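You operate a simulated robot arm through the tools that you are given. There is no shell and no other tool. Be economical: measure what you need, move in short steps, check, and stop when the job is done.

You are at the controls of a simulated two-armed robot. One attempt, no reset.

Task
Top up the seed jar with the seeds from the white bowl.
Fine: empty the bowl, put it back and screw the lid on again.

It is judged by the outcome, as a careful person would: the job done as asked, and still so three seconds after it is handed in. It fails if anything else is knocked over, pushed out of place, dropped, spilled or broken. Lids that push on must go on centred and level and be pressed home; caps that screw on are set level and turned clockwise until they are tight.

Robot
Two 7-joint arms with two-finger parallel grippers on one trunk, on a base that drives. Base frame: it is fixed to the floor where the robot stands at the start and does not move with it; the origin is under the middle of the robot, x ahead of it, y to its left, z up; the surface under the hand at the start is at about z = 885. Units: mm, degrees, N and s.
The left shoulder is at the start at [80, 131, 947], the right one opposite. With the tool pointing down near the work surface each hand reaches from about 380 to 840 mm from the robot's upright axis, wherever it stands, measured 20 degrees to its own side. Places, roughly: white bowl (11x11x6 cm) [400, -300, 900]. Payload 1.57 kg a hand.
The TCP of each hand is the grasp point between the finger pads, 30 mm short of the fingertips. In the tool frame z runs along the fingers and y along their closing line. The gripper opens to 110 mm. The fingers are 24 mm wide and 12 mm thick; the gripper's body (48 by 112 mm) begins 78 mm behind the TCP.
Orientation is that of the tool frame in the base frame, as a unit quaternion [w, x, y, z]. With the fingers straight down and closing along the base's y, the tool's x points along the base's -x, its y along +y and its z along -z.

Tools
- The arms move only by the tool servo_tool. It takes "left_deltas", "right_deltas" or both (then of equal length, played together; a hand with none holds still); each is a list of rows, each an object of numbers (a shift or turn left out is 0, a gripper value left out holds the last): "dx", "dy", "dz": the shift along the base's x, y, z in m; "rx", "ry", "rz": the turn, a rotation vector about the base's x, y, z in degrees; "grip": the gripper command, from -1 (fully open) to 1 (shut), values between in proportion. In form: [{"dx": .., "dy": .., "dz": .., "rx": .., "ry": .., "rz": .., "grip": ..}, ...]. A call has 1 to 8 rows; each row shifts and turns the commanded pose from where the row before left it. A row lasts 0.2 s, in which the tool goes at most 50 mm and 8.6 degrees; a call with a longer step from one row to the next is refused whole, and so is a gripper value outside its range. A pose out of reach is approached as far as the arm can. The call stops where the force on the tool passes 40 N (or 10 N more than at its start, if that is more) or the arm is blocked; 0.2 s more then pass. The fingers move at their own pace (about 108 mm/s each) and stop on an object; they squeeze with about 29 N. The grip force told is the motor's: it shows also when the fingers shut on nothing. Time passes only in rows, and 0.2 s behind the last, so rows that do not move let the fingers close. It gives the time, the measured TCP pose, the force on the tool (base axes), the opening and the grip force at its end, in the units of the frame above (readings bear some noise), with the torque about the TCP (base axes, N m) and any sound that the robot's microphone picked up.
- Cameras (640 x 400 px; columns grow to the right, rows downward): "scene" is now at [-49.8, -18, 1433.2]; the picture's right is [-0.21, -0.98, 0.00], its down [-0.44, 0.10, -0.89] and it looks along [0.87, -0.19, -0.45] (base axes); focal length 274 px, centre (320, 200). "left" rides on the left gripper at [70, -16, -141] in its tool frame; the picture's right is [0.23, 0.97, 0.00], its down [-0.86, 0.20, -0.48] and it looks along [-0.47, 0.11, 0.88] (tool axes); focal length 222 px, centre (320, 200). "right" rides on the right gripper at [70, 16, -141] in its tool frame; the picture's right is [-0.23, 0.97, 0.00], its down [-0.86, -0.20, -0.48] and it looks along [-0.47, -0.11, 0.88] (tool axes); focal length 222 px, centre (320, 200). There is no depth. A picture from a camera that has moved, and an enlarged one, comes with that camera's place and axes in the base frame and with its lens.
- get_image(camera): a new picture of that camera. No time passes.
- base_move(legs): drives the robot by 1 to 6 legs, each [ahead, left, turn to the left] in mm, mm and degrees, along the robot's own axes; the way and the turn of a leg run together, so that a leg with both is an arc; at most 1500 mm and 180 degrees a leg. The arms and the cameras ride along, it lands a little off, and it stops where it bumps. It gives what a move gives.
- turn_head(pan, tilt): turns the head with the scene camera to pan (to the left, within 109 degrees either way) and tilt (down, from -29 to 69), counted from straight ahead of the robot. It gives what a move gives.
- zoom(camera, box): a new picture of the part [left, top, right, bottom] of that camera's present view, enlarged. No time passes.
- finish_job(): hands the job in; it is judged then, once.

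Work in short steps. Places have to be worked out from the pictures, the camera data and where the tool is seen: move nearer, look again, correct. Check each grasp and each placing, and mend what went wrong. You have 120 turns and 88 pictures in all, those below and enlarged ones among them. Open the grippers and draw the arms clear of the work before you hand the job in, unless the task says otherwise; then end with one line.

The tools are called after ">>>" as name(argument=value, ...) on one line, values as JSON. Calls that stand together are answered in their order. servo_tool: Moves the arms, as the interface text tells. Its arguments: {"type":"object","properties":{"left_deltas":{"type":"array"},"right_deltas":{"type":"array"}},"required":[]} The other tools are called the same way: base_move (legs) drives the base; turn_head (pan, tilt) turns the head that bears the scene camera; get_image (camera) takes a picture; zoom (camera, box) takes an enlarged picture of a part of a camera's view; finish_job () hands the job in.

At the start:

```text
time_s: 0.0
left_position: [432.0, 36.2, 1329.5]
left_orientation: [-0.001, 0.001, 1.0, 0.0]
left_contact_force: [-0.5, 0.2, -0.4]
left_moment: [-0.02, -0.02, 0.01]
left_finger_gap: 110.1
left_grasp_force: 0.0
right_position: [454.7, -293.3, 1341.9]
right_orientation: [0.0, 0.0, 1.0, -0.001]
right_contact_force: [0.7, 0.7, 0.9]
right_moment: [-0.01, 0.0, 0.0]
right_finger_gap: 109.9
right_grasp_force: 0.2
robot x, y, heading: [0.9, 2.5, 0.3]
head pan, tilt: [-12.4, 26.7]
```

scene: 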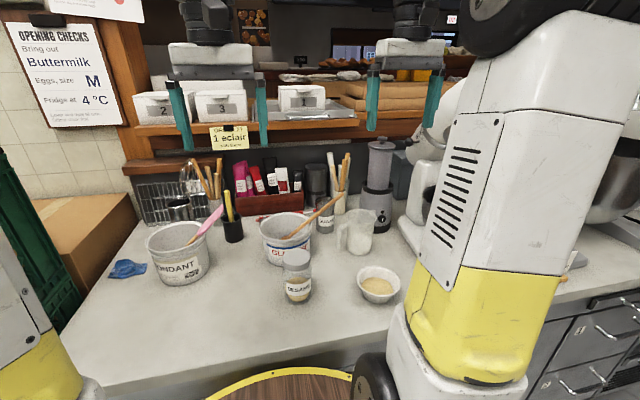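
right: 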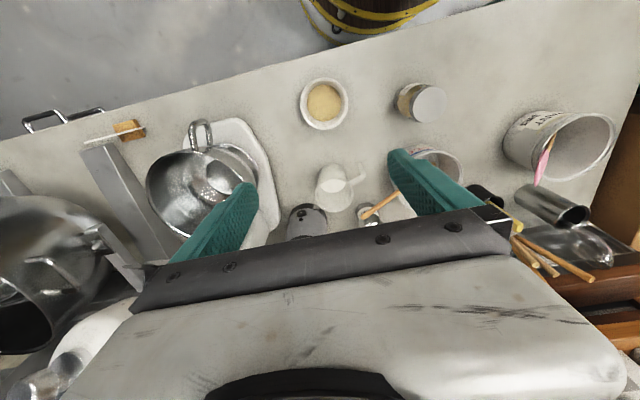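
left: 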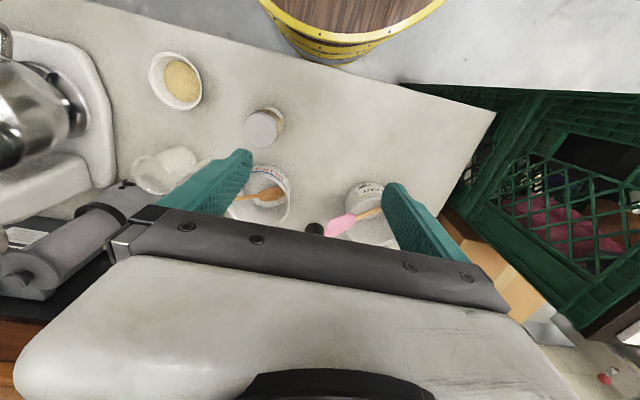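

The jar stands left of the bowl with a screw lid on it. I zoom in for detail.

>>> zoom(camera="scene", box=[240, 190, 440, 315])

>>> zoom(camera="right", box=[270, 50, 480, 180])

```text
3.20 times, centred on (340, 252) of scene
camera zoom: at [-49.8, -18.0, 1433.2], right [-0.21, -0.98, 0.0], down [-0.44, 0.1, -0.89], along [0.87, -0.19, -0.45], focal length 876 px, centre (256, 32)
```

zoom: 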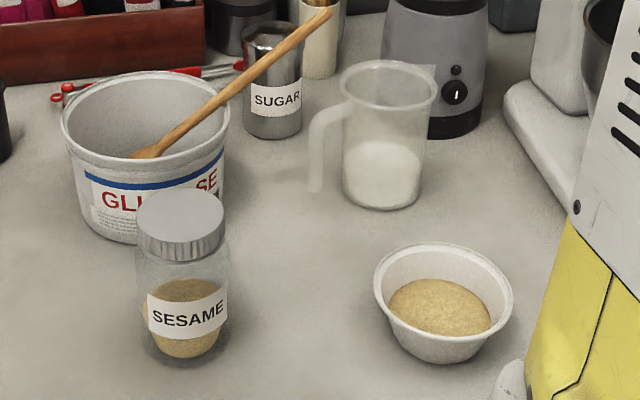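

```text
3.05 times, centred on (375, 115) of right
camera zoom: at [385.8, -277.6, 1482.3], right [0.23, 0.97, 0.0], down [0.86, -0.2, 0.48], along [0.47, -0.11, -0.88], focal length 677 px, centre (152, 459)
```

zoom: 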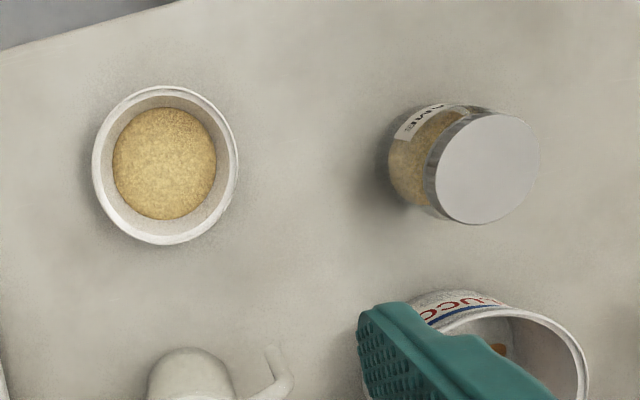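

Estimates: the jar lid top is near (485,-76,1002), about 70 mm across, and the bowl is near (430,-277). The plan is for the left hand to hold the jar body from the near left, while the right hand works the lid and then the bowl. First I pitch and yaw the left hand, coming down partway.

>>> servo_tool(left_deltas=[{"ry": -8, "dz": -0.03, "dx": -0.01}, {"ry": -8, "dz": -0.03, "dx": -0.01}, {"ry": -8, "dz": -0.03, "dx": -0.01}, {"ry": -8, "dz": -0.03}, {"ry": -8, "dz": -0.03}, {"ry": -8, "dz": -0.03}, {"ry": -8, "dz": -0.03}, {"dz": -0.02}])

>>> servo_tool(left_deltas=[{"rz": -8.5, "dy": -0.005}, {"rz": -8.5, "dy": -0.005}, {"rz": -8.5, "dy": -0.005}, {"rz": -8.5, "dy": -0.005}, {}])

>>> get_image(camera="left")

>>> get_image(camera="scene")

```text
time_s: 1.8
left_position: [437.6, 0.7, 1146.0]
left_orientation: [0.468, 0.0, 0.884, 0.001]
left_contact_force: [0.1, -0.3, -0.6]
left_moment: [-0.02, 0.01, -0.03]
left_finger_gap: 110.1
left_grasp_force: 0.0
left hand out of reach, approached as far as the arm can: row 6, 7, 8
right_position: [455.3, -293.6, 1341.2]
right_orientation: [0.001, 0.001, 1.0, 0.0]
right_contact_force: [-0.4, 0.3, 0.5]
right_moment: [-0.01, 0.01, 0.0]
right_finger_gap: 109.8
right_grasp_force: 0.0
robot x, y, heading: [1.2, 3.3, -0.0]
head pan, tilt: [-12.4, 26.7]
```

```text
time_s: 3.0
left_position: [448.3, -26.3, 1158.8]
left_orientation: [0.449, 0.259, 0.844, -0.137]
left_contact_force: [-0.7, -0.6, 0.2]
left_moment: [0.02, -0.01, -0.03]
left_finger_gap: 109.8
left_grasp_force: 0.1
left hand out of reach, approached as far as the arm can: row 1, 2
right_position: [456.2, -293.6, 1341.6]
right_orientation: [-0.001, 0.0, 1.0, 0.0]
right_contact_force: [0.3, 0.0, -0.2]
right_moment: [-0.03, 0.0, 0.02]
right_finger_gap: 110.2
right_grasp_force: 0.0
robot x, y, heading: [-1.6, -0.1, 0.2]
head pan, tilt: [-12.4, 26.7]
```

```text
82 pictures are left
camera left: at [310.2, 46.8, 1180.0], right [0.44, 0.88, -0.19], down [0.18, 0.12, 0.98], along [0.88, -0.46, -0.1], focal length 222 px, centre (320, 200)
```

left: 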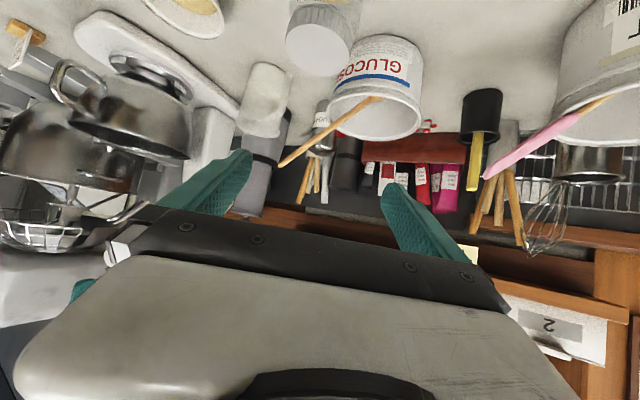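

```text
81 pictures are left
camera scene: at [-49.7, -17.7, 1433.2], right [-0.21, -0.98, 0.0], down [-0.44, 0.1, -0.89], along [0.87, -0.19, -0.45], focal length 274 px, centre (320, 200)
```

scene: 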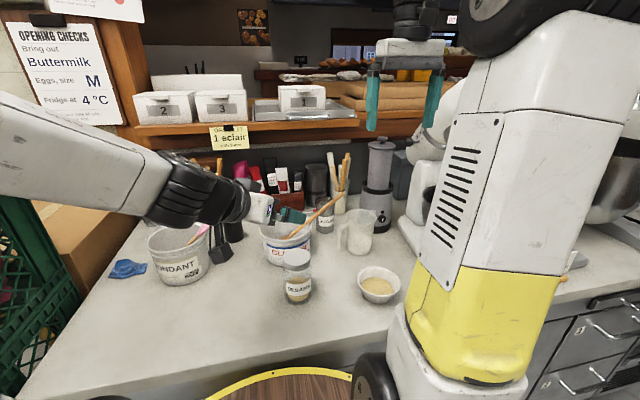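

The left hand is too folded at this distance, so backing the base about 180 mm should help. I look behind on both sides first.

>>> turn_head(pan=109, tilt=35)

>>> get_image(camera="scene")

>>> turn_head(pan=-109, tilt=35)

>>> get_image(camera="scene")

>>> turn_head(pan=-8, tilt=45)

>>> get_image(camera="scene")

```text
time_s: 5.0
left_position: [447.0, -26.5, 1156.8]
left_orientation: [0.449, 0.257, 0.845, -0.136]
left_contact_force: [0.3, 1.2, -0.7]
left_moment: [-0.02, 0.02, 0.02]
left_finger_gap: 110.0
left_grasp_force: 0.0
right_position: [455.4, -294.5, 1341.7]
right_orientation: [0.0, -0.001, 1.0, 0.0]
right_contact_force: [-0.7, -0.1, -0.9]
right_moment: [0.01, 0.01, 0.0]
right_finger_gap: 110.2
right_grasp_force: 0.1
robot x, y, heading: [-0.8, -1.0, 0.1]
head pan, tilt: [108.9, 35.0]
```

```text
80 pictures are left
camera scene: at [-167.8, 85.0, 1420.2], right [0.95, 0.32, 0.0], down [0.18, -0.54, -0.82], along [-0.26, 0.78, -0.57], focal length 274 px, centre (320, 200)
```

scene: 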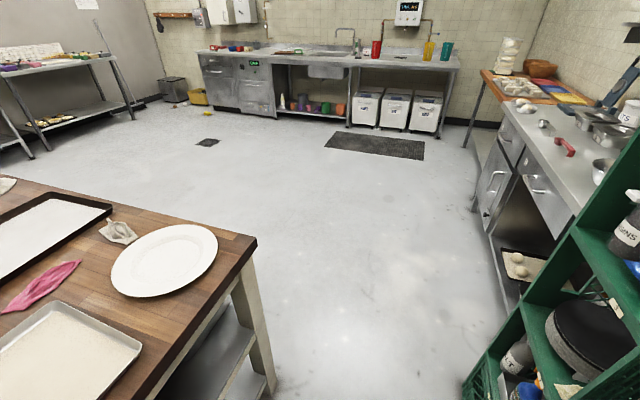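

```text
time_s: 8.1
left_position: [447.9, -26.5, 1156.3]
left_orientation: [0.45, 0.256, 0.845, -0.136]
left_contact_force: [0.7, -0.8, -1.0]
left_moment: [-0.01, 0.02, 0.02]
left_finger_gap: 110.0
left_grasp_force: 0.0
right_position: [456.0, -293.7, 1342.4]
right_orientation: [0.0, 0.0, 1.0, 0.0]
right_contact_force: [0.8, -0.5, 0.3]
right_moment: [0.01, -0.02, 0.0]
right_finger_gap: 109.8
right_grasp_force: 0.1
robot x, y, heading: [-0.9, -1.8, -0.2]
head pan, tilt: [-108.9, 35.0]
```

```text
79 pictures are left
camera scene: at [-167.8, -81.7, 1420.2], right [-0.95, 0.32, 0.0], down [0.19, 0.54, -0.82], along [-0.26, -0.78, -0.57], focal length 274 px, centre (320, 200)
```

scene: 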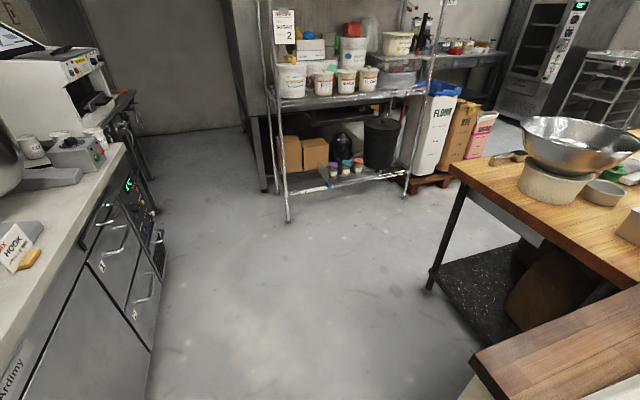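

```text
time_s: 9.9
left_position: [448.7, -26.8, 1157.2]
left_orientation: [0.449, 0.256, 0.845, -0.136]
left_contact_force: [-0.2, 0.3, -0.3]
left_moment: [0.02, -0.03, -0.02]
left_finger_gap: 110.0
left_grasp_force: 0.1
right_position: [455.8, -294.0, 1341.5]
right_orientation: [0.001, 0.001, 1.0, 0.001]
right_contact_force: [-1.0, 0.3, 0.0]
right_moment: [0.02, 0.0, -0.01]
right_finger_gap: 109.8
right_grasp_force: 0.0
robot x, y, heading: [-0.9, -2.3, -0.1]
head pan, tilt: [-8.0, 45.0]
```

```text
78 pictures are left
camera scene: at [-58.8, -9.7, 1405.4], right [-0.14, -0.99, 0.0], down [-0.7, 0.1, -0.71], along [0.7, -0.1, -0.71], focal length 274 px, centre (320, 200)
```

scene: 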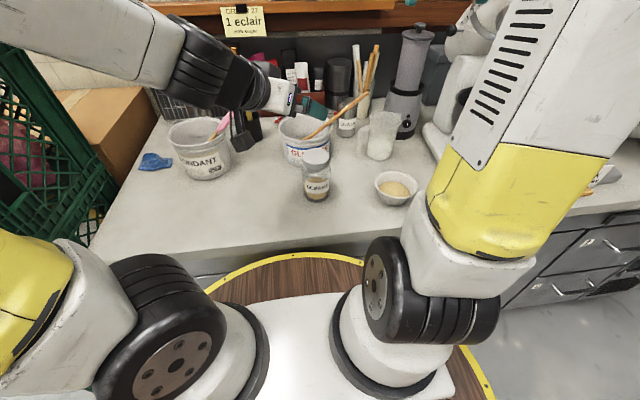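

The ring in front is the robot's own base, and there is a table roughly 170 mm behind it. I back up by 120 mm.

>>> base_move(legs=[[-120, 0, 0]])

>>> servo_tool(left_deltas=[{"dx": 0.01, "dz": -0.03}, {"dx": 0.01, "dz": -0.03}, {"dx": 0.01, "dz": -0.03}, {"dx": 0.01, "dz": -0.02}, {}])

>>> get_image(camera="scene")

>>> get_image(camera="left")

```text
time_s: 11.2
left_position: [326.8, -28.2, 1158.0]
left_orientation: [0.449, 0.259, 0.844, -0.137]
left_contact_force: [0.4, 0.3, -0.9]
left_moment: [0.01, -0.01, 0.0]
left_finger_gap: 110.1
left_grasp_force: 0.2
right_position: [334.1, -294.3, 1341.3]
right_orientation: [0.001, 0.0, 1.0, 0.001]
right_contact_force: [-0.1, 0.0, -0.6]
right_moment: [0.01, 0.02, 0.0]
right_finger_gap: 109.8
right_grasp_force: 0.1
robot x, y, heading: [-119.5, -1.5, -0.0]
head pan, tilt: [-8.0, 45.0]
```

```text
time_s: 12.3
left_position: [386.6, -33.5, 1061.6]
left_orientation: [0.449, 0.259, 0.844, -0.137]
left_contact_force: [0.4, -1.0, -0.5]
left_moment: [-0.01, 0.02, -0.03]
left_finger_gap: 110.0
left_grasp_force: 0.1
left hand out of reach, approached as far as the arm can: row 1, 2, 3
right_position: [334.0, -294.0, 1341.5]
right_orientation: [0.0, 0.001, 1.0, 0.0]
right_contact_force: [-0.2, 0.1, -0.8]
right_moment: [-0.01, 0.01, -0.04]
right_finger_gap: 110.2
right_grasp_force: 0.1
robot x, y, heading: [-117.6, 0.2, -0.1]
head pan, tilt: [-8.0, 45.0]
```

```text
77 pictures are left
camera scene: at [-180.2, -9.5, 1405.4], right [-0.14, -0.99, 0.0], down [-0.7, 0.1, -0.71], along [0.7, -0.1, -0.71], focal length 274 px, centre (320, 200)
```

scene: 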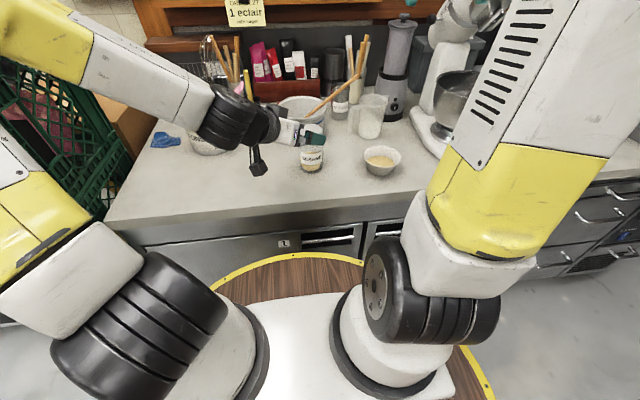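

```text
76 pictures are left
camera left: at [248.3, 39.9, 1082.9], right [0.44, 0.88, -0.19], down [0.18, 0.12, 0.98], along [0.88, -0.46, -0.11], focal length 222 px, centre (320, 200)
```

left: 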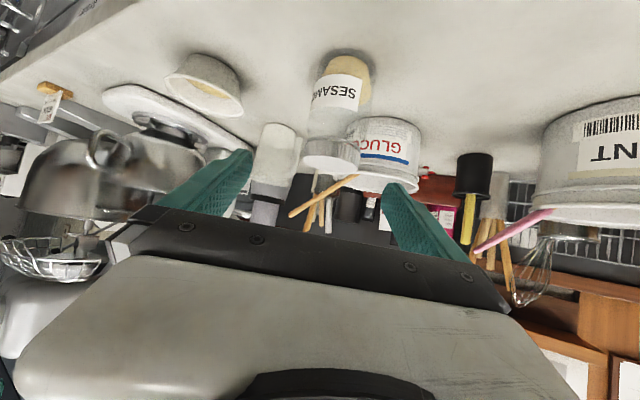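

Jar axis estimated at (482,-76), with the base at z=885. I move the left hand to the pre-grasp point along its tool axis.

>>> servo_tool(left_deltas=[{"dx": 0.002, "dy": 0.006, "dz": -0.02}, {"dx": 0.002, "dy": 0.006, "dz": -0.022}, {"dx": 0.002, "dy": 0.005, "dz": -0.022}, {}])

>>> get_image(camera="left")

>>> zoom(camera="scene", box=[230, 90, 430, 215])

```text
time_s: 13.3
left_position: [404.4, -18.6, 1001.5]
left_orientation: [0.448, 0.259, 0.844, -0.138]
left_contact_force: [-0.2, 0.5, 0.1]
left_moment: [0.02, -0.01, 0.02]
left_finger_gap: 110.2
left_grasp_force: 0.1
left hand out of reach, approached as far as the arm can: row 1, 2, 3
right_position: [335.0, -294.3, 1341.6]
right_orientation: [0.0, 0.0, 1.0, 0.0]
right_contact_force: [0.9, 1.0, 0.1]
right_moment: [0.03, 0.02, 0.0]
right_finger_gap: 109.8
right_grasp_force: 0.0
robot x, y, heading: [-124.5, -2.9, 0.2]
head pan, tilt: [-8.0, 45.0]
```

```text
75 pictures are left
camera left: at [267.4, 54.3, 1023.7], right [0.44, 0.88, -0.19], down [0.18, 0.12, 0.98], along [0.88, -0.46, -0.11], focal length 222 px, centre (320, 200)
```

left: 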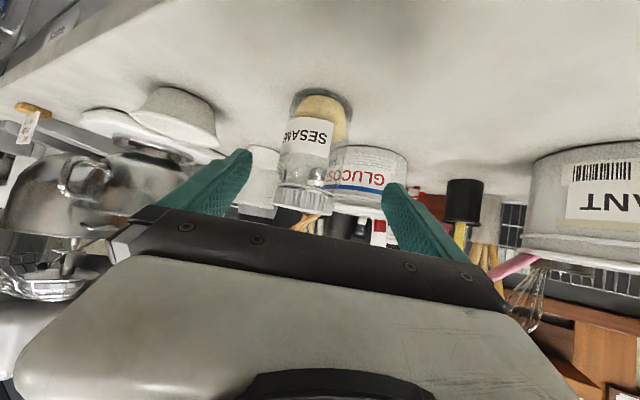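

```text
3.20 times, centred on (330, 152) of scene
camera zoom: at [-180.2, -9.6, 1405.4], right [-0.14, -0.99, 0.0], down [-0.7, 0.1, -0.71], along [0.7, -0.1, -0.71], focal length 876 px, centre (288, 352)
```

zoom: 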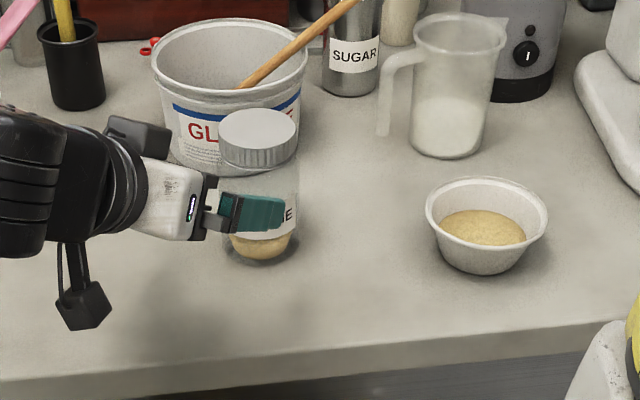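

Refined, the jar axis is at (484,-80) and the bowl is at (441,-283) with its rim at about 937. I advance the left hand around the jar in two stages.

>>> servo_tool(left_deltas=[{"dx": 0.016, "dy": -0.0125, "dz": -0.0155}, {"dx": 0.016, "dy": -0.0125, "dz": -0.0155}, {"dx": 0.016, "dy": -0.0125, "dz": -0.0155}, {}])

>>> get_image(camera="left")

>>> zoom(camera="scene", box=[230, 90, 430, 215])

```text
time_s: 14.3
left_position: [421.5, -27.6, 984.5]
left_orientation: [0.449, 0.26, 0.844, -0.139]
left_contact_force: [-0.9, 0.5, 0.2]
left_moment: [-0.01, -0.02, -0.03]
left_finger_gap: 109.9
left_grasp_force: 0.1
left hand out of reach, approached as far as the arm can: row 1, 2, 3
right_position: [333.8, -294.0, 1341.3]
right_orientation: [0.0, 0.0, 1.0, 0.0]
right_contact_force: [0.2, -0.3, 0.0]
right_moment: [0.02, -0.01, -0.01]
right_finger_gap: 110.0
right_grasp_force: 0.0
robot x, y, heading: [-123.3, -0.4, -0.1]
head pan, tilt: [-8.0, 45.0]
```

```text
73 pictures are left
camera left: at [284.2, 46.9, 1007.3], right [0.44, 0.88, -0.19], down [0.18, 0.12, 0.98], along [0.88, -0.47, -0.1], focal length 222 px, centre (320, 200)
```

left: 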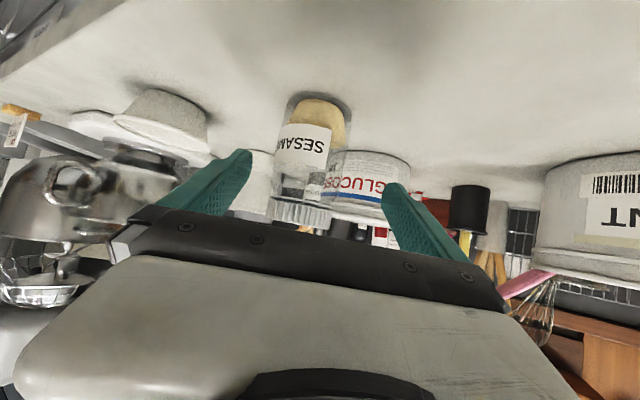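

```text
3.20 times, centred on (330, 152) of scene
camera zoom: at [-180.2, -9.5, 1405.4], right [-0.14, -0.99, 0.0], down [-0.7, 0.1, -0.71], along [0.7, -0.1, -0.71], focal length 876 px, centre (288, 352)
```

zoom: 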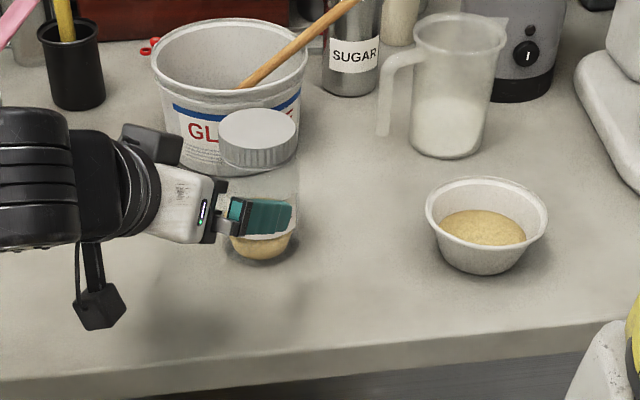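

The hand advanced only about a third of what I commanded, so the arm is near a limit. I continue gently with the hand pitched a bit steeper to see if that frees it.

>>> servo_tool(left_deltas=[{"dx": 0.012, "dy": -0.009, "dz": -0.011}, {"dx": 0.012, "dy": -0.009, "dz": -0.011}, {}, {}])

```text
time_s: 15.3
left_position: [422.3, -28.1, 985.5]
left_orientation: [0.449, 0.259, 0.844, -0.139]
left_contact_force: [0.2, -0.4, 0.5]
left_moment: [-0.02, -0.02, 0.02]
left_finger_gap: 110.1
left_grasp_force: 0.1
left hand out of reach, approached as far as the arm can: row 1, 2
right_position: [333.9, -294.3, 1340.9]
right_orientation: [0.0, 0.0, 1.0, 0.0]
right_contact_force: [0.2, 0.7, 0.0]
right_moment: [0.02, 0.03, 0.03]
right_finger_gap: 109.8
right_grasp_force: 0.1
robot x, y, heading: [-122.7, -2.3, -0.2]
head pan, tilt: [-8.0, 45.0]
```

The arm is blocked there, but earlier a greater yaw to the right brought it back into reach. I shift left and yaw the left hand a further 24°, still aimed at the jar.

>>> servo_tool(left_deltas=[{"dy": 0.02, "dz": 0.01}, {"rz": -8, "dy": 0.01}, {"rz": -8, "dy": 0.01}, {"rz": -8}, {}, {}])

>>> get_image(camera="left")

```text
time_s: 16.8
left_position: [422.2, 12.7, 995.7]
left_orientation: [0.41, 0.429, 0.772, -0.228]
left_contact_force: [-0.9, 0.5, 0.6]
left_moment: [-0.01, 0.0, -0.01]
left_finger_gap: 110.2
left_grasp_force: 0.0
right_position: [334.1, -293.9, 1341.1]
right_orientation: [0.0, 0.0, 1.0, 0.0]
right_contact_force: [0.8, -0.5, -0.2]
right_moment: [-0.01, -0.01, 0.03]
right_finger_gap: 109.9
right_grasp_force: 0.0
robot x, y, heading: [-121.8, 0.4, 0.4]
head pan, tilt: [-8.0, 45.0]
```

```text
71 pictures are left
camera left: at [326.1, 136.3, 1017.8], right [0.76, 0.62, -0.19], down [0.21, 0.04, 0.98], along [0.62, -0.78, -0.1], focal length 222 px, centre (320, 200)
```

left: 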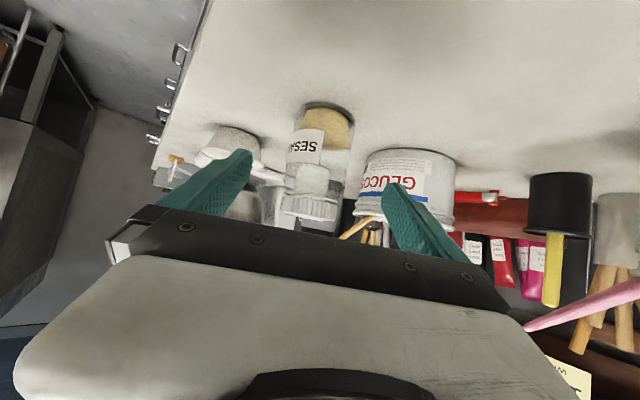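

In reach again, with the tool aimed at the jar. I advance along the line in two stages.

>>> servo_tool(left_deltas=[{"dx": 0.0124, "dy": -0.0185, "dz": -0.0141}, {"dx": 0.0124, "dy": -0.0185, "dz": -0.0141}, {"dx": 0.0124, "dy": -0.0185, "dz": -0.0141}, {}])

>>> get_image(camera="left")

>>> zoom(camera="scene", box=[230, 90, 430, 215])

```text
time_s: 17.8
left_position: [458.2, -42.7, 953.7]
left_orientation: [0.41, 0.429, 0.772, -0.227]
left_contact_force: [-0.5, 0.3, 0.8]
left_moment: [0.03, -0.01, -0.02]
left_finger_gap: 110.0
left_grasp_force: 0.1
right_position: [334.1, -294.3, 1340.9]
right_orientation: [-0.001, -0.001, 1.0, 0.0]
right_contact_force: [0.3, -0.9, -0.2]
right_moment: [-0.01, 0.0, 0.0]
right_finger_gap: 110.3
right_grasp_force: 0.2
robot x, y, heading: [-120.9, 1.2, 0.3]
head pan, tilt: [-8.0, 45.0]
```

```text
70 pictures are left
camera left: at [363.4, 80.0, 975.3], right [0.76, 0.62, -0.19], down [0.21, 0.04, 0.98], along [0.62, -0.78, -0.1], focal length 222 px, centre (320, 200)
```

left: 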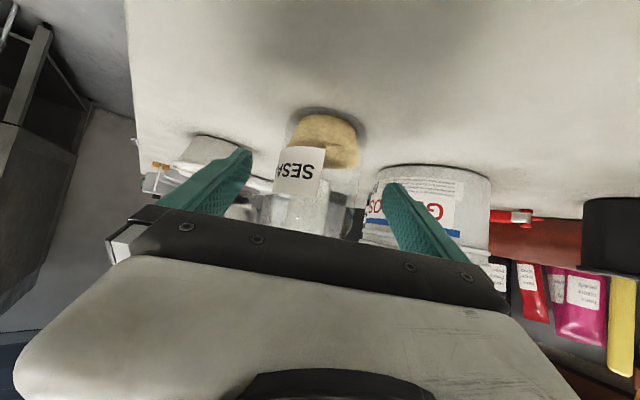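

```text
3.20 times, centred on (330, 152) of scene
camera zoom: at [-180.2, -9.5, 1405.4], right [-0.14, -0.99, 0.0], down [-0.7, 0.1, -0.71], along [0.7, -0.1, -0.71], focal length 876 px, centre (288, 352)
```

zoom: 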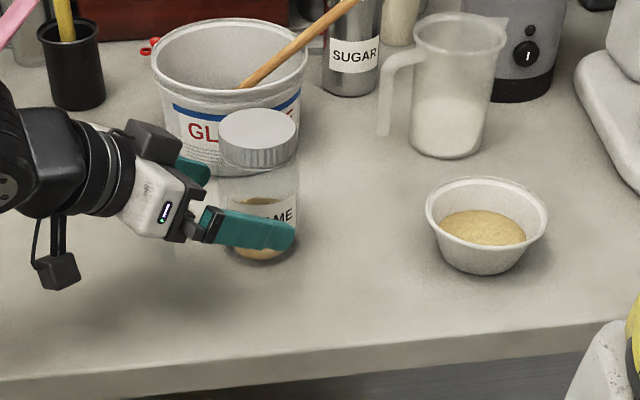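

The jar sits centred between the fingers. I advance the rest and close.

>>> servo_tool(left_deltas=[{"dx": 0.0125, "dy": -0.0185, "dz": -0.0135}, {"dx": 0.0125, "dy": -0.0185, "dz": -0.0135}, {}, {"grip": 0.0}, {"grip": 0.3}, {"grip": 1}, {}, {}])

>>> zoom(camera="scene", box=[230, 90, 430, 215])

```text
time_s: 19.6
left_position: [476.1, -60.2, 928.3]
left_orientation: [0.411, 0.428, 0.772, -0.228]
left_contact_force: [-0.1, 0.5, 0.7]
left_moment: [0.01, -0.01, 0.03]
left_finger_gap: 67.8
left_grasp_force: 29.5
left hand out of reach, approached as far as the arm can: row 2
right_position: [333.7, -294.1, 1340.1]
right_orientation: [0.001, 0.0, 1.0, 0.0]
right_contact_force: [0.0, -0.1, 0.5]
right_moment: [0.01, -0.01, 0.04]
right_finger_gap: 109.8
right_grasp_force: 0.0
robot x, y, heading: [-123.5, 0.3, 0.2]
head pan, tilt: [-8.0, 45.0]
```

```text
3.20 times, centred on (330, 152) of scene
camera zoom: at [-180.1, -9.5, 1405.4], right [-0.14, -0.99, 0.0], down [-0.7, 0.1, -0.71], along [0.7, -0.1, -0.71], focal length 876 px, centre (288, 352)
```

zoom: 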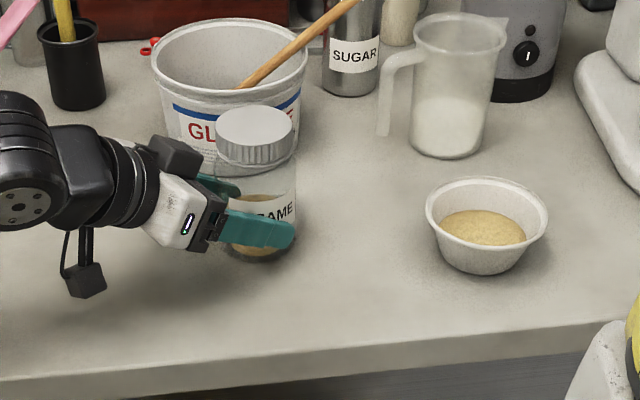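

The jar is gripped (68 mm gap). Now I bring the right hand above the lid to look at it closely.

>>> servo_tool(right_deltas=[{"dx": 0.03, "dy": 0.04, "dz": -0.02}, {"dx": 0.03, "dy": 0.04, "dz": -0.02}, {"dx": 0.03, "dy": 0.04, "dz": -0.02}, {"dx": 0.03, "dy": 0.035, "dz": -0.03}, {"dx": 0.02, "dy": 0.03, "dz": -0.03}, {"dx": 0.01, "dy": 0.03, "dz": -0.03}, {"dx": 0.004, "dz": -0.03}, {}])

>>> get_image(camera="right")

>>> get_image(camera="scene")

```text
refused: row 1 steps farther than a row can; nothing moved
```

```text
67 pictures are left
camera right: at [264.3, -277.7, 1482.3], right [0.23, 0.97, 0.0], down [0.86, -0.2, 0.48], along [0.47, -0.11, -0.88], focal length 222 px, centre (320, 200)
```

right: 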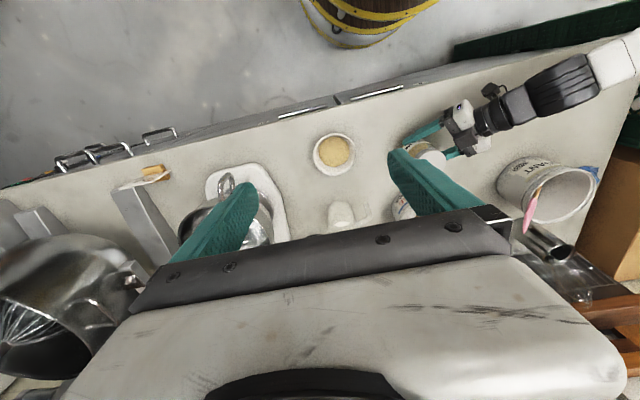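

```text
66 pictures are left
camera scene: at [-180.1, -9.5, 1405.4], right [-0.14, -0.99, 0.0], down [-0.7, 0.1, -0.71], along [0.7, -0.1, -0.71], focal length 274 px, centre (320, 200)
```

scene: 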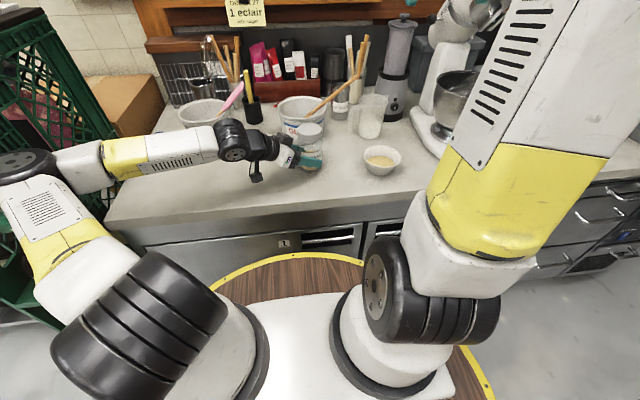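

The step was too long and the call was refused. I resend it with shorter rows.

>>> servo_tool(right_deltas=[{"dx": 0.022, "dy": 0.03, "dz": -0.025}, {"dx": 0.022, "dy": 0.03, "dz": -0.025}, {"dx": 0.022, "dy": 0.03, "dz": -0.025}, {"dx": 0.022, "dy": 0.03, "dz": -0.025}, {"dx": 0.022, "dy": 0.03, "dz": -0.025}, {"dx": 0.022, "dy": 0.03, "dz": -0.025}, {"dx": 0.018, "dy": 0.03, "dz": -0.025}, {"grip": -0.6}])

>>> get_image(camera="right")

>>> get_image(camera="scene")

```text
time_s: 21.4
left_position: [475.4, -60.1, 928.4]
left_orientation: [0.411, 0.428, 0.773, -0.227]
left_contact_force: [0.4, -1.1, 0.9]
left_moment: [-0.02, -0.08, -0.03]
left_finger_gap: 67.7
left_grasp_force: 28.8
right_position: [484.4, -83.7, 1165.7]
right_orientation: [0.0, 0.0, 1.0, 0.0]
right_contact_force: [0.1, 0.2, 0.3]
right_moment: [0.0, -0.01, -0.03]
right_finger_gap: 87.9
right_grasp_force: 0.1
robot x, y, heading: [-123.8, 1.6, -0.2]
head pan, tilt: [-8.0, 45.0]
```

```text
65 pictures are left
camera right: at [414.4, -67.6, 1306.6], right [0.23, 0.97, 0.0], down [0.85, -0.2, 0.48], along [0.47, -0.11, -0.88], focal length 222 px, centre (320, 200)
```

right: 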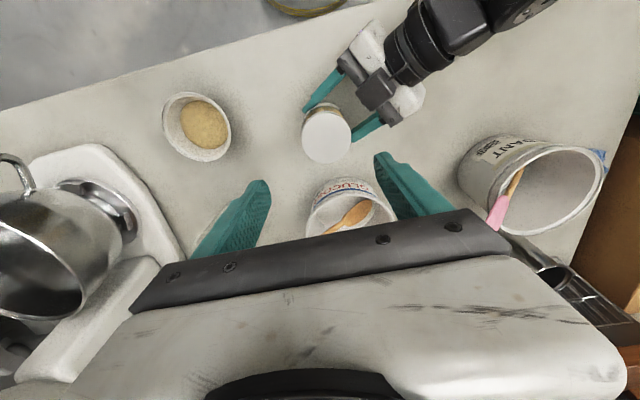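

```text
64 pictures are left
camera scene: at [-180.1, -9.6, 1405.4], right [-0.14, -0.99, 0.0], down [-0.7, 0.1, -0.71], along [0.7, -0.1, -0.71], focal length 274 px, centre (320, 200)
```

scene: 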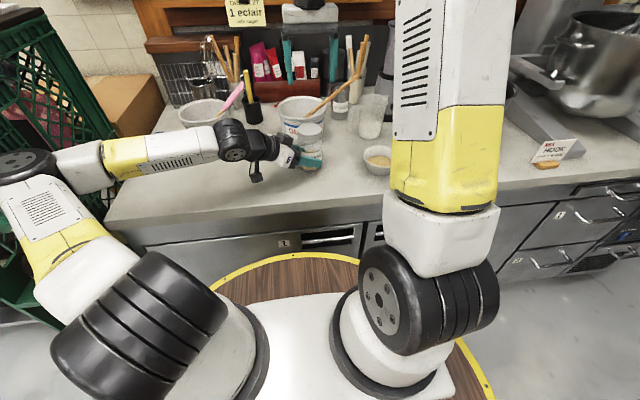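

The lid centre comes out at (486,-75,1000). I wind the right wrist back by 64° for the unscrewing stroke while descending to just above the lid.

>>> servo_tool(right_deltas=[{"rz": -8, "dy": 0.003, "dz": -0.012}, {"rz": -8, "dy": 0.003, "dz": -0.012}, {"rz": -8, "dy": 0.002, "dz": -0.012}, {"rz": -8, "dz": -0.013}, {"rz": -8, "dz": -0.013}, {"rz": -8, "dz": -0.013}, {"rz": -8, "dz": -0.013}, {"rz": -8, "dz": -0.012}])

>>> get_image(camera="right")

>>> zoom(camera="scene", box=[230, 70, 430, 195])

```text
time_s: 23.1
left_position: [475.0, -60.4, 928.2]
left_orientation: [0.411, 0.428, 0.772, -0.227]
left_contact_force: [-1.1, 0.6, 1.5]
left_moment: [-0.06, -0.08, -0.03]
left_finger_gap: 68.0
left_grasp_force: 29.0
right_position: [482.2, -76.0, 1065.8]
right_orientation: [0.0, 0.531, 0.847, 0.001]
right_contact_force: [-0.9, -0.6, -0.1]
right_moment: [0.0, -0.02, -0.04]
right_finger_gap: 88.0
right_grasp_force: 0.0
robot x, y, heading: [-122.4, -0.7, -0.0]
head pan, tilt: [-8.0, 45.0]
```

```text
63 pictures are left
camera right: at [468.1, -6.5, 1207.1], right [0.98, 0.22, 0.0], down [0.19, -0.86, 0.48], along [0.1, -0.47, -0.88], focal length 222 px, centre (320, 200)
```

right: 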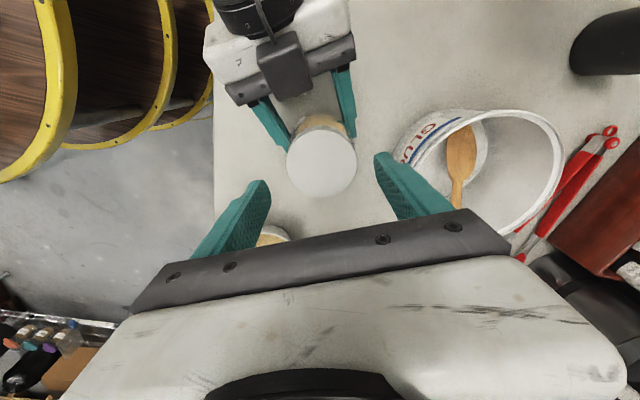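

```text
3.20 times, centred on (330, 132) of scene
camera zoom: at [-180.2, -9.5, 1405.4], right [-0.14, -0.99, 0.0], down [-0.7, 0.1, -0.71], along [0.7, -0.1, -0.71], focal length 876 px, centre (288, 416)
```

zoom: 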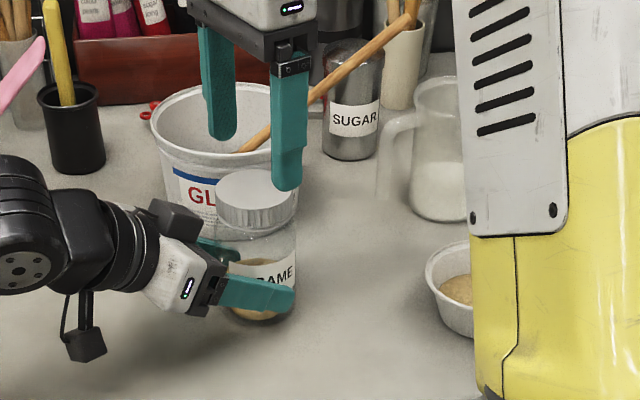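

Lid centre is at (485,-74), diameter about 68. I descend around the lid and close.

>>> servo_tool(right_deltas=[{"dx": 0.003, "dy": 0.0015, "dz": -0.018}, {"dz": -0.018}, {"dz": -0.018}, {}, {"grip": 1}, {}, {}])

>>> zoom(camera="scene", box=[230, 70, 430, 195])

```text
time_s: 24.8
left_position: [475.8, -59.0, 928.8]
left_orientation: [0.41, 0.428, 0.772, -0.227]
left_contact_force: [10.9, 3.1, -0.6]
left_moment: [-0.34, 0.43, -0.22]
left_finger_gap: 68.0
left_grasp_force: 29.0
right_position: [485.1, -74.0, 1011.7]
right_orientation: [0.0, 0.53, 0.848, -0.002]
right_contact_force: [-12.3, -2.8, 1.6]
right_moment: [0.04, 0.44, 0.4]
right_finger_gap: 70.2
right_grasp_force: 28.7
robot x, y, heading: [-121.1, -1.9, 0.2]
head pan, tilt: [-8.0, 45.0]
```

```text
3.20 times, centred on (330, 132) of scene
camera zoom: at [-180.2, -9.5, 1405.4], right [-0.14, -0.99, 0.0], down [-0.7, 0.1, -0.71], along [0.7, -0.1, -0.71], focal length 876 px, centre (288, 416)
```

zoom: 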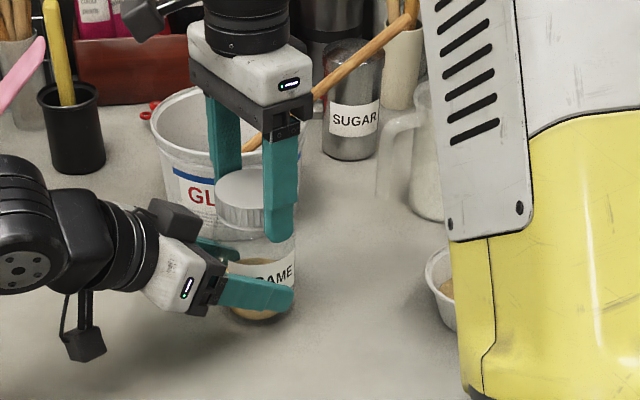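

Gripped with a small side load of about 12 N. I relieve it by 2 mm and start turning counter-clockwise.

>>> servo_tool(right_deltas=[{"dx": -0.002}, {"rz": 5}, {"rz": 5}, {"rz": 5}, {}])

```text
time_s: 25.9
left_position: [474.5, -58.4, 928.4]
left_orientation: [0.41, 0.428, 0.773, -0.228]
left_contact_force: [-6.7, 15.6, 7.4]
left_moment: [-0.76, 0.07, 1.37]
left_finger_gap: 70.1
left_grasp_force: 29.2
right_position: [486.5, -75.8, 1011.6]
right_orientation: [0.002, 0.416, 0.91, 0.0]
right_contact_force: [6.8, -15.1, -5.7]
right_moment: [-0.5, -0.79, -1.34]
right_finger_gap: 68.6
right_grasp_force: 29.0
robot x, y, heading: [-121.2, -1.2, -0.2]
head pan, tilt: [-8.0, 45.0]
```

Torque reads 1.3 Nm. I check whether the lid is turning or the jar is slipping.

>>> servo_tool(right_deltas=[{"rz": 6}, {"rz": 6}, {"rz": 6}, {}])

>>> zoom(camera="scene", box=[270, 110, 350, 160])

>>> zoom(camera="right", box=[200, 50, 460, 250])

```text
time_s: 26.9
left_position: [476.4, -59.5, 928.0]
left_orientation: [0.41, 0.428, 0.772, -0.228]
left_contact_force: [9.5, 4.9, -1.2]
left_moment: [-0.09, 0.41, 0.49]
left_finger_gap: 73.0
left_grasp_force: 28.9
right_position: [484.5, -74.0, 1012.1]
right_orientation: [-0.001, 0.267, 0.964, 0.0]
right_contact_force: [-7.9, -2.8, 6.6]
right_moment: [0.03, 0.31, -0.4]
right_finger_gap: 68.1
right_grasp_force: 28.9
robot x, y, heading: [-121.7, 1.8, 0.1]
head pan, tilt: [-8.0, 45.0]
```

```text
8.00 times, centred on (310, 135) of scene
camera zoom: at [-180.1, -9.4, 1405.4], right [-0.14, -0.99, 0.0], down [-0.7, 0.1, -0.71], along [0.7, -0.1, -0.71], focal length 2189 px, centre (400, 720)
```

zoom: 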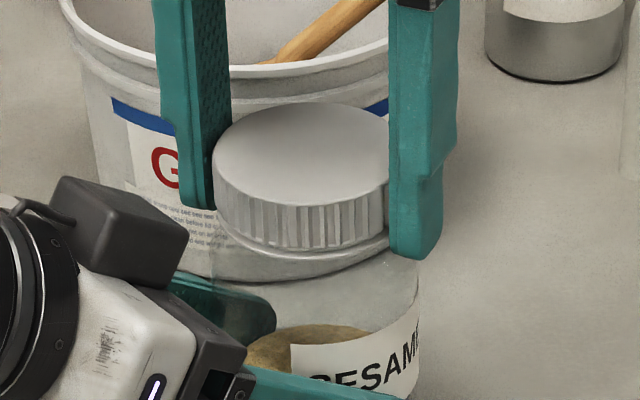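

```text
2.00 times, centred on (330, 150) of right
camera zoom: at [432.8, -23.8, 1153.2], right [0.69, 0.72, 0.0], down [0.63, -0.61, 0.48], along [0.34, -0.33, -0.88], focal length 444 px, centre (300, 300)
```

zoom: 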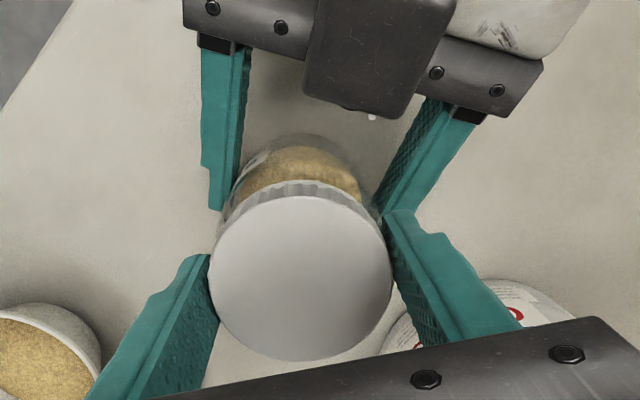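

The lid looks slightly tilted, so I check from the left camera.

>>> get_image(camera="left")

>>> zoom(camera="scene", box=[250, 90, 370, 190])

```text
58 pictures are left
camera left: at [380.4, 64.3, 950.0], right [0.76, 0.62, -0.19], down [0.21, 0.04, 0.98], along [0.62, -0.78, -0.11], focal length 222 px, centre (320, 200)
```

left: 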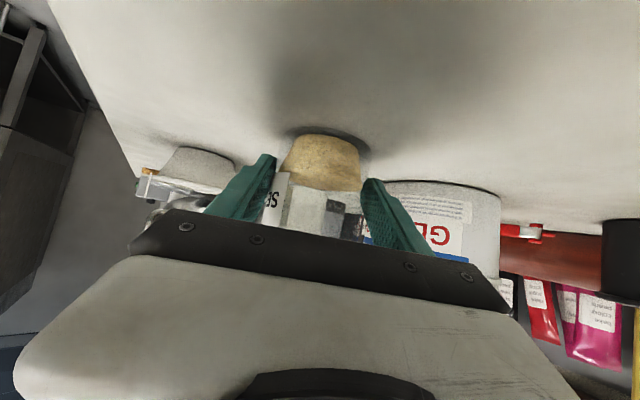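

```text
4.00 times, centred on (310, 140) of scene
camera zoom: at [-180.1, -9.4, 1405.4], right [-0.14, -0.99, 0.0], down [-0.7, 0.1, -0.71], along [0.7, -0.1, -0.71], focal length 1094 px, centre (360, 440)
```

zoom: 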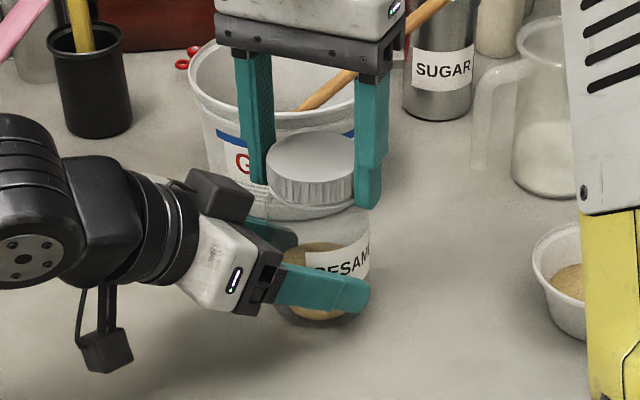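

The label turned roughly 25°, so the jar slipped some in the left grip, but the torque has since dropped to 0.4, which may mean the lid broke loose. I turn further and compare the label position.

>>> servo_tool(right_deltas=[{"rz": 8}, {"rz": 8}, {"rz": 8}, {}])

>>> zoom(camera="scene", box=[250, 90, 370, 190])

```text
time_s: 27.9
left_position: [474.4, -59.4, 928.5]
left_orientation: [0.41, 0.429, 0.772, -0.228]
left_contact_force: [0.8, 9.6, 3.0]
left_moment: [-0.29, 0.18, 1.41]
left_finger_gap: 68.7
left_grasp_force: 29.0
right_position: [484.6, -74.2, 1011.5]
right_orientation: [0.0, 0.06, 0.998, -0.001]
right_contact_force: [-0.3, -8.7, -3.5]
right_moment: [-0.48, -0.17, -1.28]
right_finger_gap: 69.0
right_grasp_force: 29.0
robot x, y, heading: [-121.1, -1.6, -0.1]
head pan, tilt: [-8.0, 45.0]
```

```text
4.00 times, centred on (310, 140) of scene
camera zoom: at [-180.0, -9.5, 1405.4], right [-0.14, -0.99, 0.0], down [-0.7, 0.1, -0.71], along [0.7, -0.1, -0.71], focal length 1094 px, centre (360, 440)
```

zoom: 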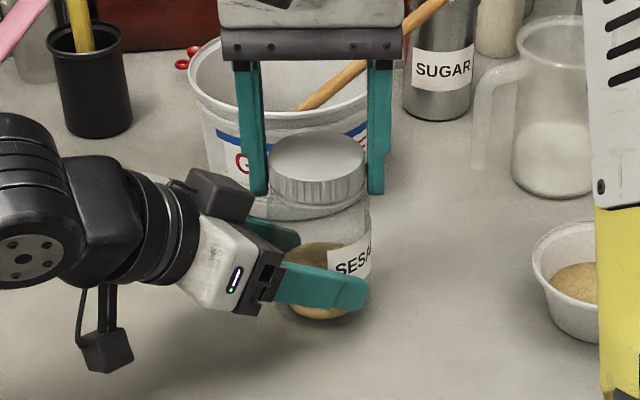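

The jar body behaves like an octagon (68 mm across flats, 73 across corners), and it cams over in the left grip because the pads only hold it near their tips. I open the left hand, put it deeper with the jar at the TCP, and rewind the right hand with the jar by about a facet so a flat meets the pads.

>>> servo_tool(left_deltas=[{"grip": -0.6}, {}, {"rz": -8, "dx": 0.002, "dy": -0.003}, {"dx": 0.004, "dy": -0.006}, {"dx": 0.004, "dy": -0.006, "dz": -0.002}, {}, {}, {}], right_deltas=[{}, {}, {"rz": -8}, {"rz": -8}, {"rz": -8}, {"rz": -8}, {"rz": -8}, {"rz": -8}])

>>> zoom(camera="scene", box=[250, 90, 370, 190])

>>> get_image(camera="left")

```text
time_s: 29.8
left_position: [476.4, -60.4, 928.0]
left_orientation: [0.393, 0.482, 0.74, -0.256]
left_contact_force: [0.4, 0.2, -0.2]
left_moment: [-0.02, 0.01, -0.02]
left_finger_gap: 87.9
left_grasp_force: 0.0
left hand out of reach, approached as far as the arm can: row 4, 5
right_position: [486.0, -73.7, 1012.9]
right_orientation: [0.0, 0.463, 0.886, 0.0]
right_contact_force: [-0.7, -1.7, 12.7]
right_moment: [-0.15, 0.18, 0.19]
right_finger_gap: 64.5
right_grasp_force: 29.2
robot x, y, heading: [-120.0, 0.4, 0.2]
head pan, tilt: [-8.0, 45.0]
```

```text
4.00 times, centred on (310, 140) of scene
camera zoom: at [-180.5, -9.5, 1405.4], right [-0.14, -0.99, 0.0], down [-0.7, 0.1, -0.71], along [0.7, -0.1, -0.71], focal length 1094 px, centre (360, 440)
```

zoom: 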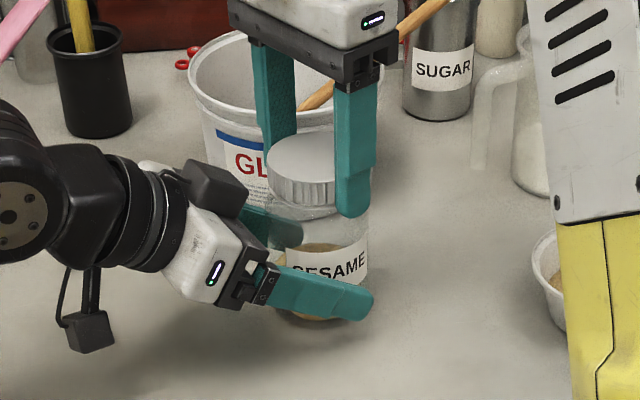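

```text
54 pictures are left
camera left: at [399.2, 74.9, 950.6], right [0.84, 0.51, -0.19], down [0.22, 0.01, 0.98], along [0.5, -0.86, -0.1], focal length 222 px, centre (320, 200)
```

left: 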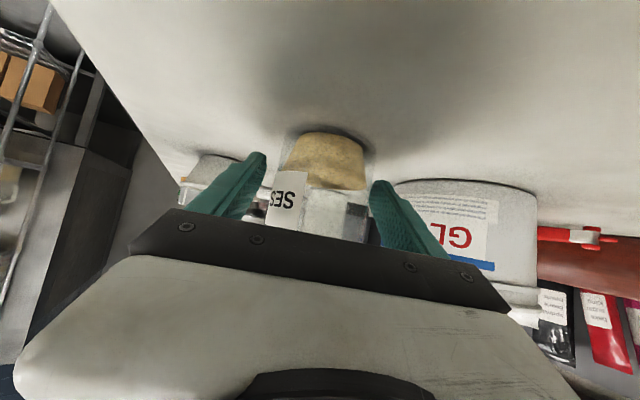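

The lid is now gripped across its flats too (64.5 mm). I yaw the left hand a bit more, since that extended its reach before, and push deeper.

>>> servo_tool(left_deltas=[{"rz": -8, "dx": 0.003}, {"rz": -4, "dx": 0.003, "dy": -0.003}, {"dx": 0.001, "dy": -0.005}, {"dy": -0.005}, {}])

```text
time_s: 30.9
left_position: [475.3, -50.6, 931.3]
left_orientation: [0.366, 0.556, 0.685, -0.297]
left_contact_force: [-0.8, 0.5, 1.0]
left_moment: [0.0, 0.01, -0.04]
left_finger_gap: 88.1
left_grasp_force: 0.0
left hand out of reach, approached as far as the arm can: row 1, 2, 3, 4
right_position: [485.3, -73.7, 1013.3]
right_orientation: [0.0, 0.462, 0.887, -0.001]
right_contact_force: [-1.8, -1.3, 16.5]
right_moment: [-0.03, 0.14, 0.01]
right_finger_gap: 64.5
right_grasp_force: 29.0
robot x, y, heading: [-119.2, 1.6, 0.0]
head pan, tilt: [-8.0, 45.0]
```

More yaw made it worse, so about -59° was the best. I return there, regrip, and retry now that the lid is held on its flats and pressed down lightly.

>>> servo_tool(left_deltas=[{"rz": 8, "dy": -0.002}, {"rz": 8, "dy": -0.004}, {"rz": 4, "dy": -0.004}, {"dx": 0.002, "dy": -0.003, "dz": -0.002}, {"dx": 0.002, "dy": -0.003, "dz": -0.002}, {"grip": 1}, {}, {}])

```text
time_s: 32.8
left_position: [475.8, -60.1, 928.0]
left_orientation: [0.411, 0.429, 0.771, -0.229]
left_contact_force: [0.4, -0.8, 1.3]
left_moment: [0.06, -0.2, 0.31]
left_finger_gap: 69.0
left_grasp_force: 29.5
left hand out of reach, approached as far as the arm can: row 4, 5
right_position: [483.6, -73.9, 1012.9]
right_orientation: [0.0, 0.463, 0.887, 0.001]
right_contact_force: [-0.2, 1.0, 18.9]
right_moment: [0.03, 0.11, -0.14]
right_finger_gap: 64.2
right_grasp_force: 29.2
robot x, y, heading: [-121.2, 1.1, 0.1]
head pan, tilt: [-8.0, 45.0]
```

Both grips are on flats. I turn in small increments and watch the torque.

>>> servo_tool(right_deltas=[{"rz": 4}, {"rz": 4}, {"rz": 4}, {"rz": 4}, {}])

>>> zoom(camera="scene", box=[250, 90, 370, 190])

```text
time_s: 34.0
left_position: [475.8, -60.2, 929.3]
left_orientation: [0.411, 0.428, 0.772, -0.228]
left_contact_force: [2.6, -3.5, 0.6]
left_moment: [0.02, -0.28, 0.42]
left_finger_gap: 68.8
left_grasp_force: 29.4
right_position: [485.3, -74.9, 1013.7]
right_orientation: [0.0, 0.334, 0.943, 0.0]
right_contact_force: [0.2, 1.0, 24.4]
right_moment: [-0.08, 0.18, -0.36]
right_finger_gap: 64.5
right_grasp_force: 29.1
robot x, y, heading: [-122.5, 3.2, -0.2]
head pan, tilt: [-8.0, 45.0]
```

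```text
4.00 times, centred on (310, 140) of scene
camera zoom: at [-180.7, -9.5, 1405.4], right [-0.14, -0.99, 0.0], down [-0.7, 0.1, -0.71], along [0.7, -0.1, -0.71], focal length 1094 px, centre (360, 440)
```

zoom: 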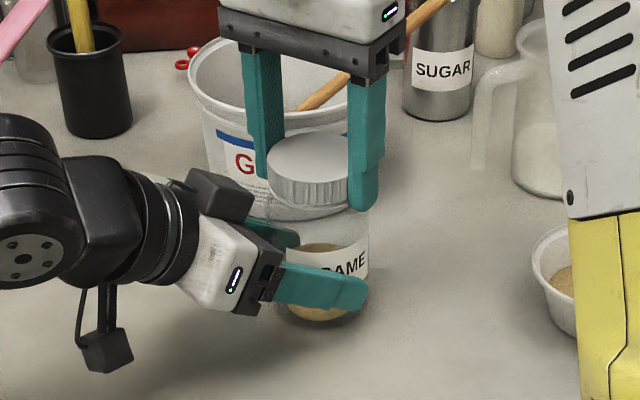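

It works: torque is low (0.36), both gaps are steady, and the upward force grows as the lid climbs. I continue turning with a slight rise.

>>> servo_tool(right_deltas=[{"rz": 8, "dz": 0.0005}, {"rz": 8, "dz": 0.0003}, {"rz": 8, "dz": 0.0003}, {"rz": 8, "dz": 0.0003}, {"rz": 8, "dz": 0.0003}, {"rz": 8, "dz": 0.0003}, {}])

```text
time_s: 35.5
left_position: [475.5, -59.6, 928.7]
left_orientation: [0.411, 0.429, 0.771, -0.229]
left_contact_force: [-7.8, 3.6, 7.2]
left_moment: [0.07, -0.41, -0.07]
left_finger_gap: 68.8
left_grasp_force: 29.1
right_position: [484.2, -73.9, 1014.6]
right_orientation: [0.0, -0.079, 0.997, 0.001]
right_contact_force: [7.0, -1.1, -1.7]
right_moment: [0.0, -0.14, 0.03]
right_finger_gap: 64.4
right_grasp_force: 29.1
robot x, y, heading: [-121.4, -1.6, 0.1]
head pan, tilt: [-8.0, 45.0]
```

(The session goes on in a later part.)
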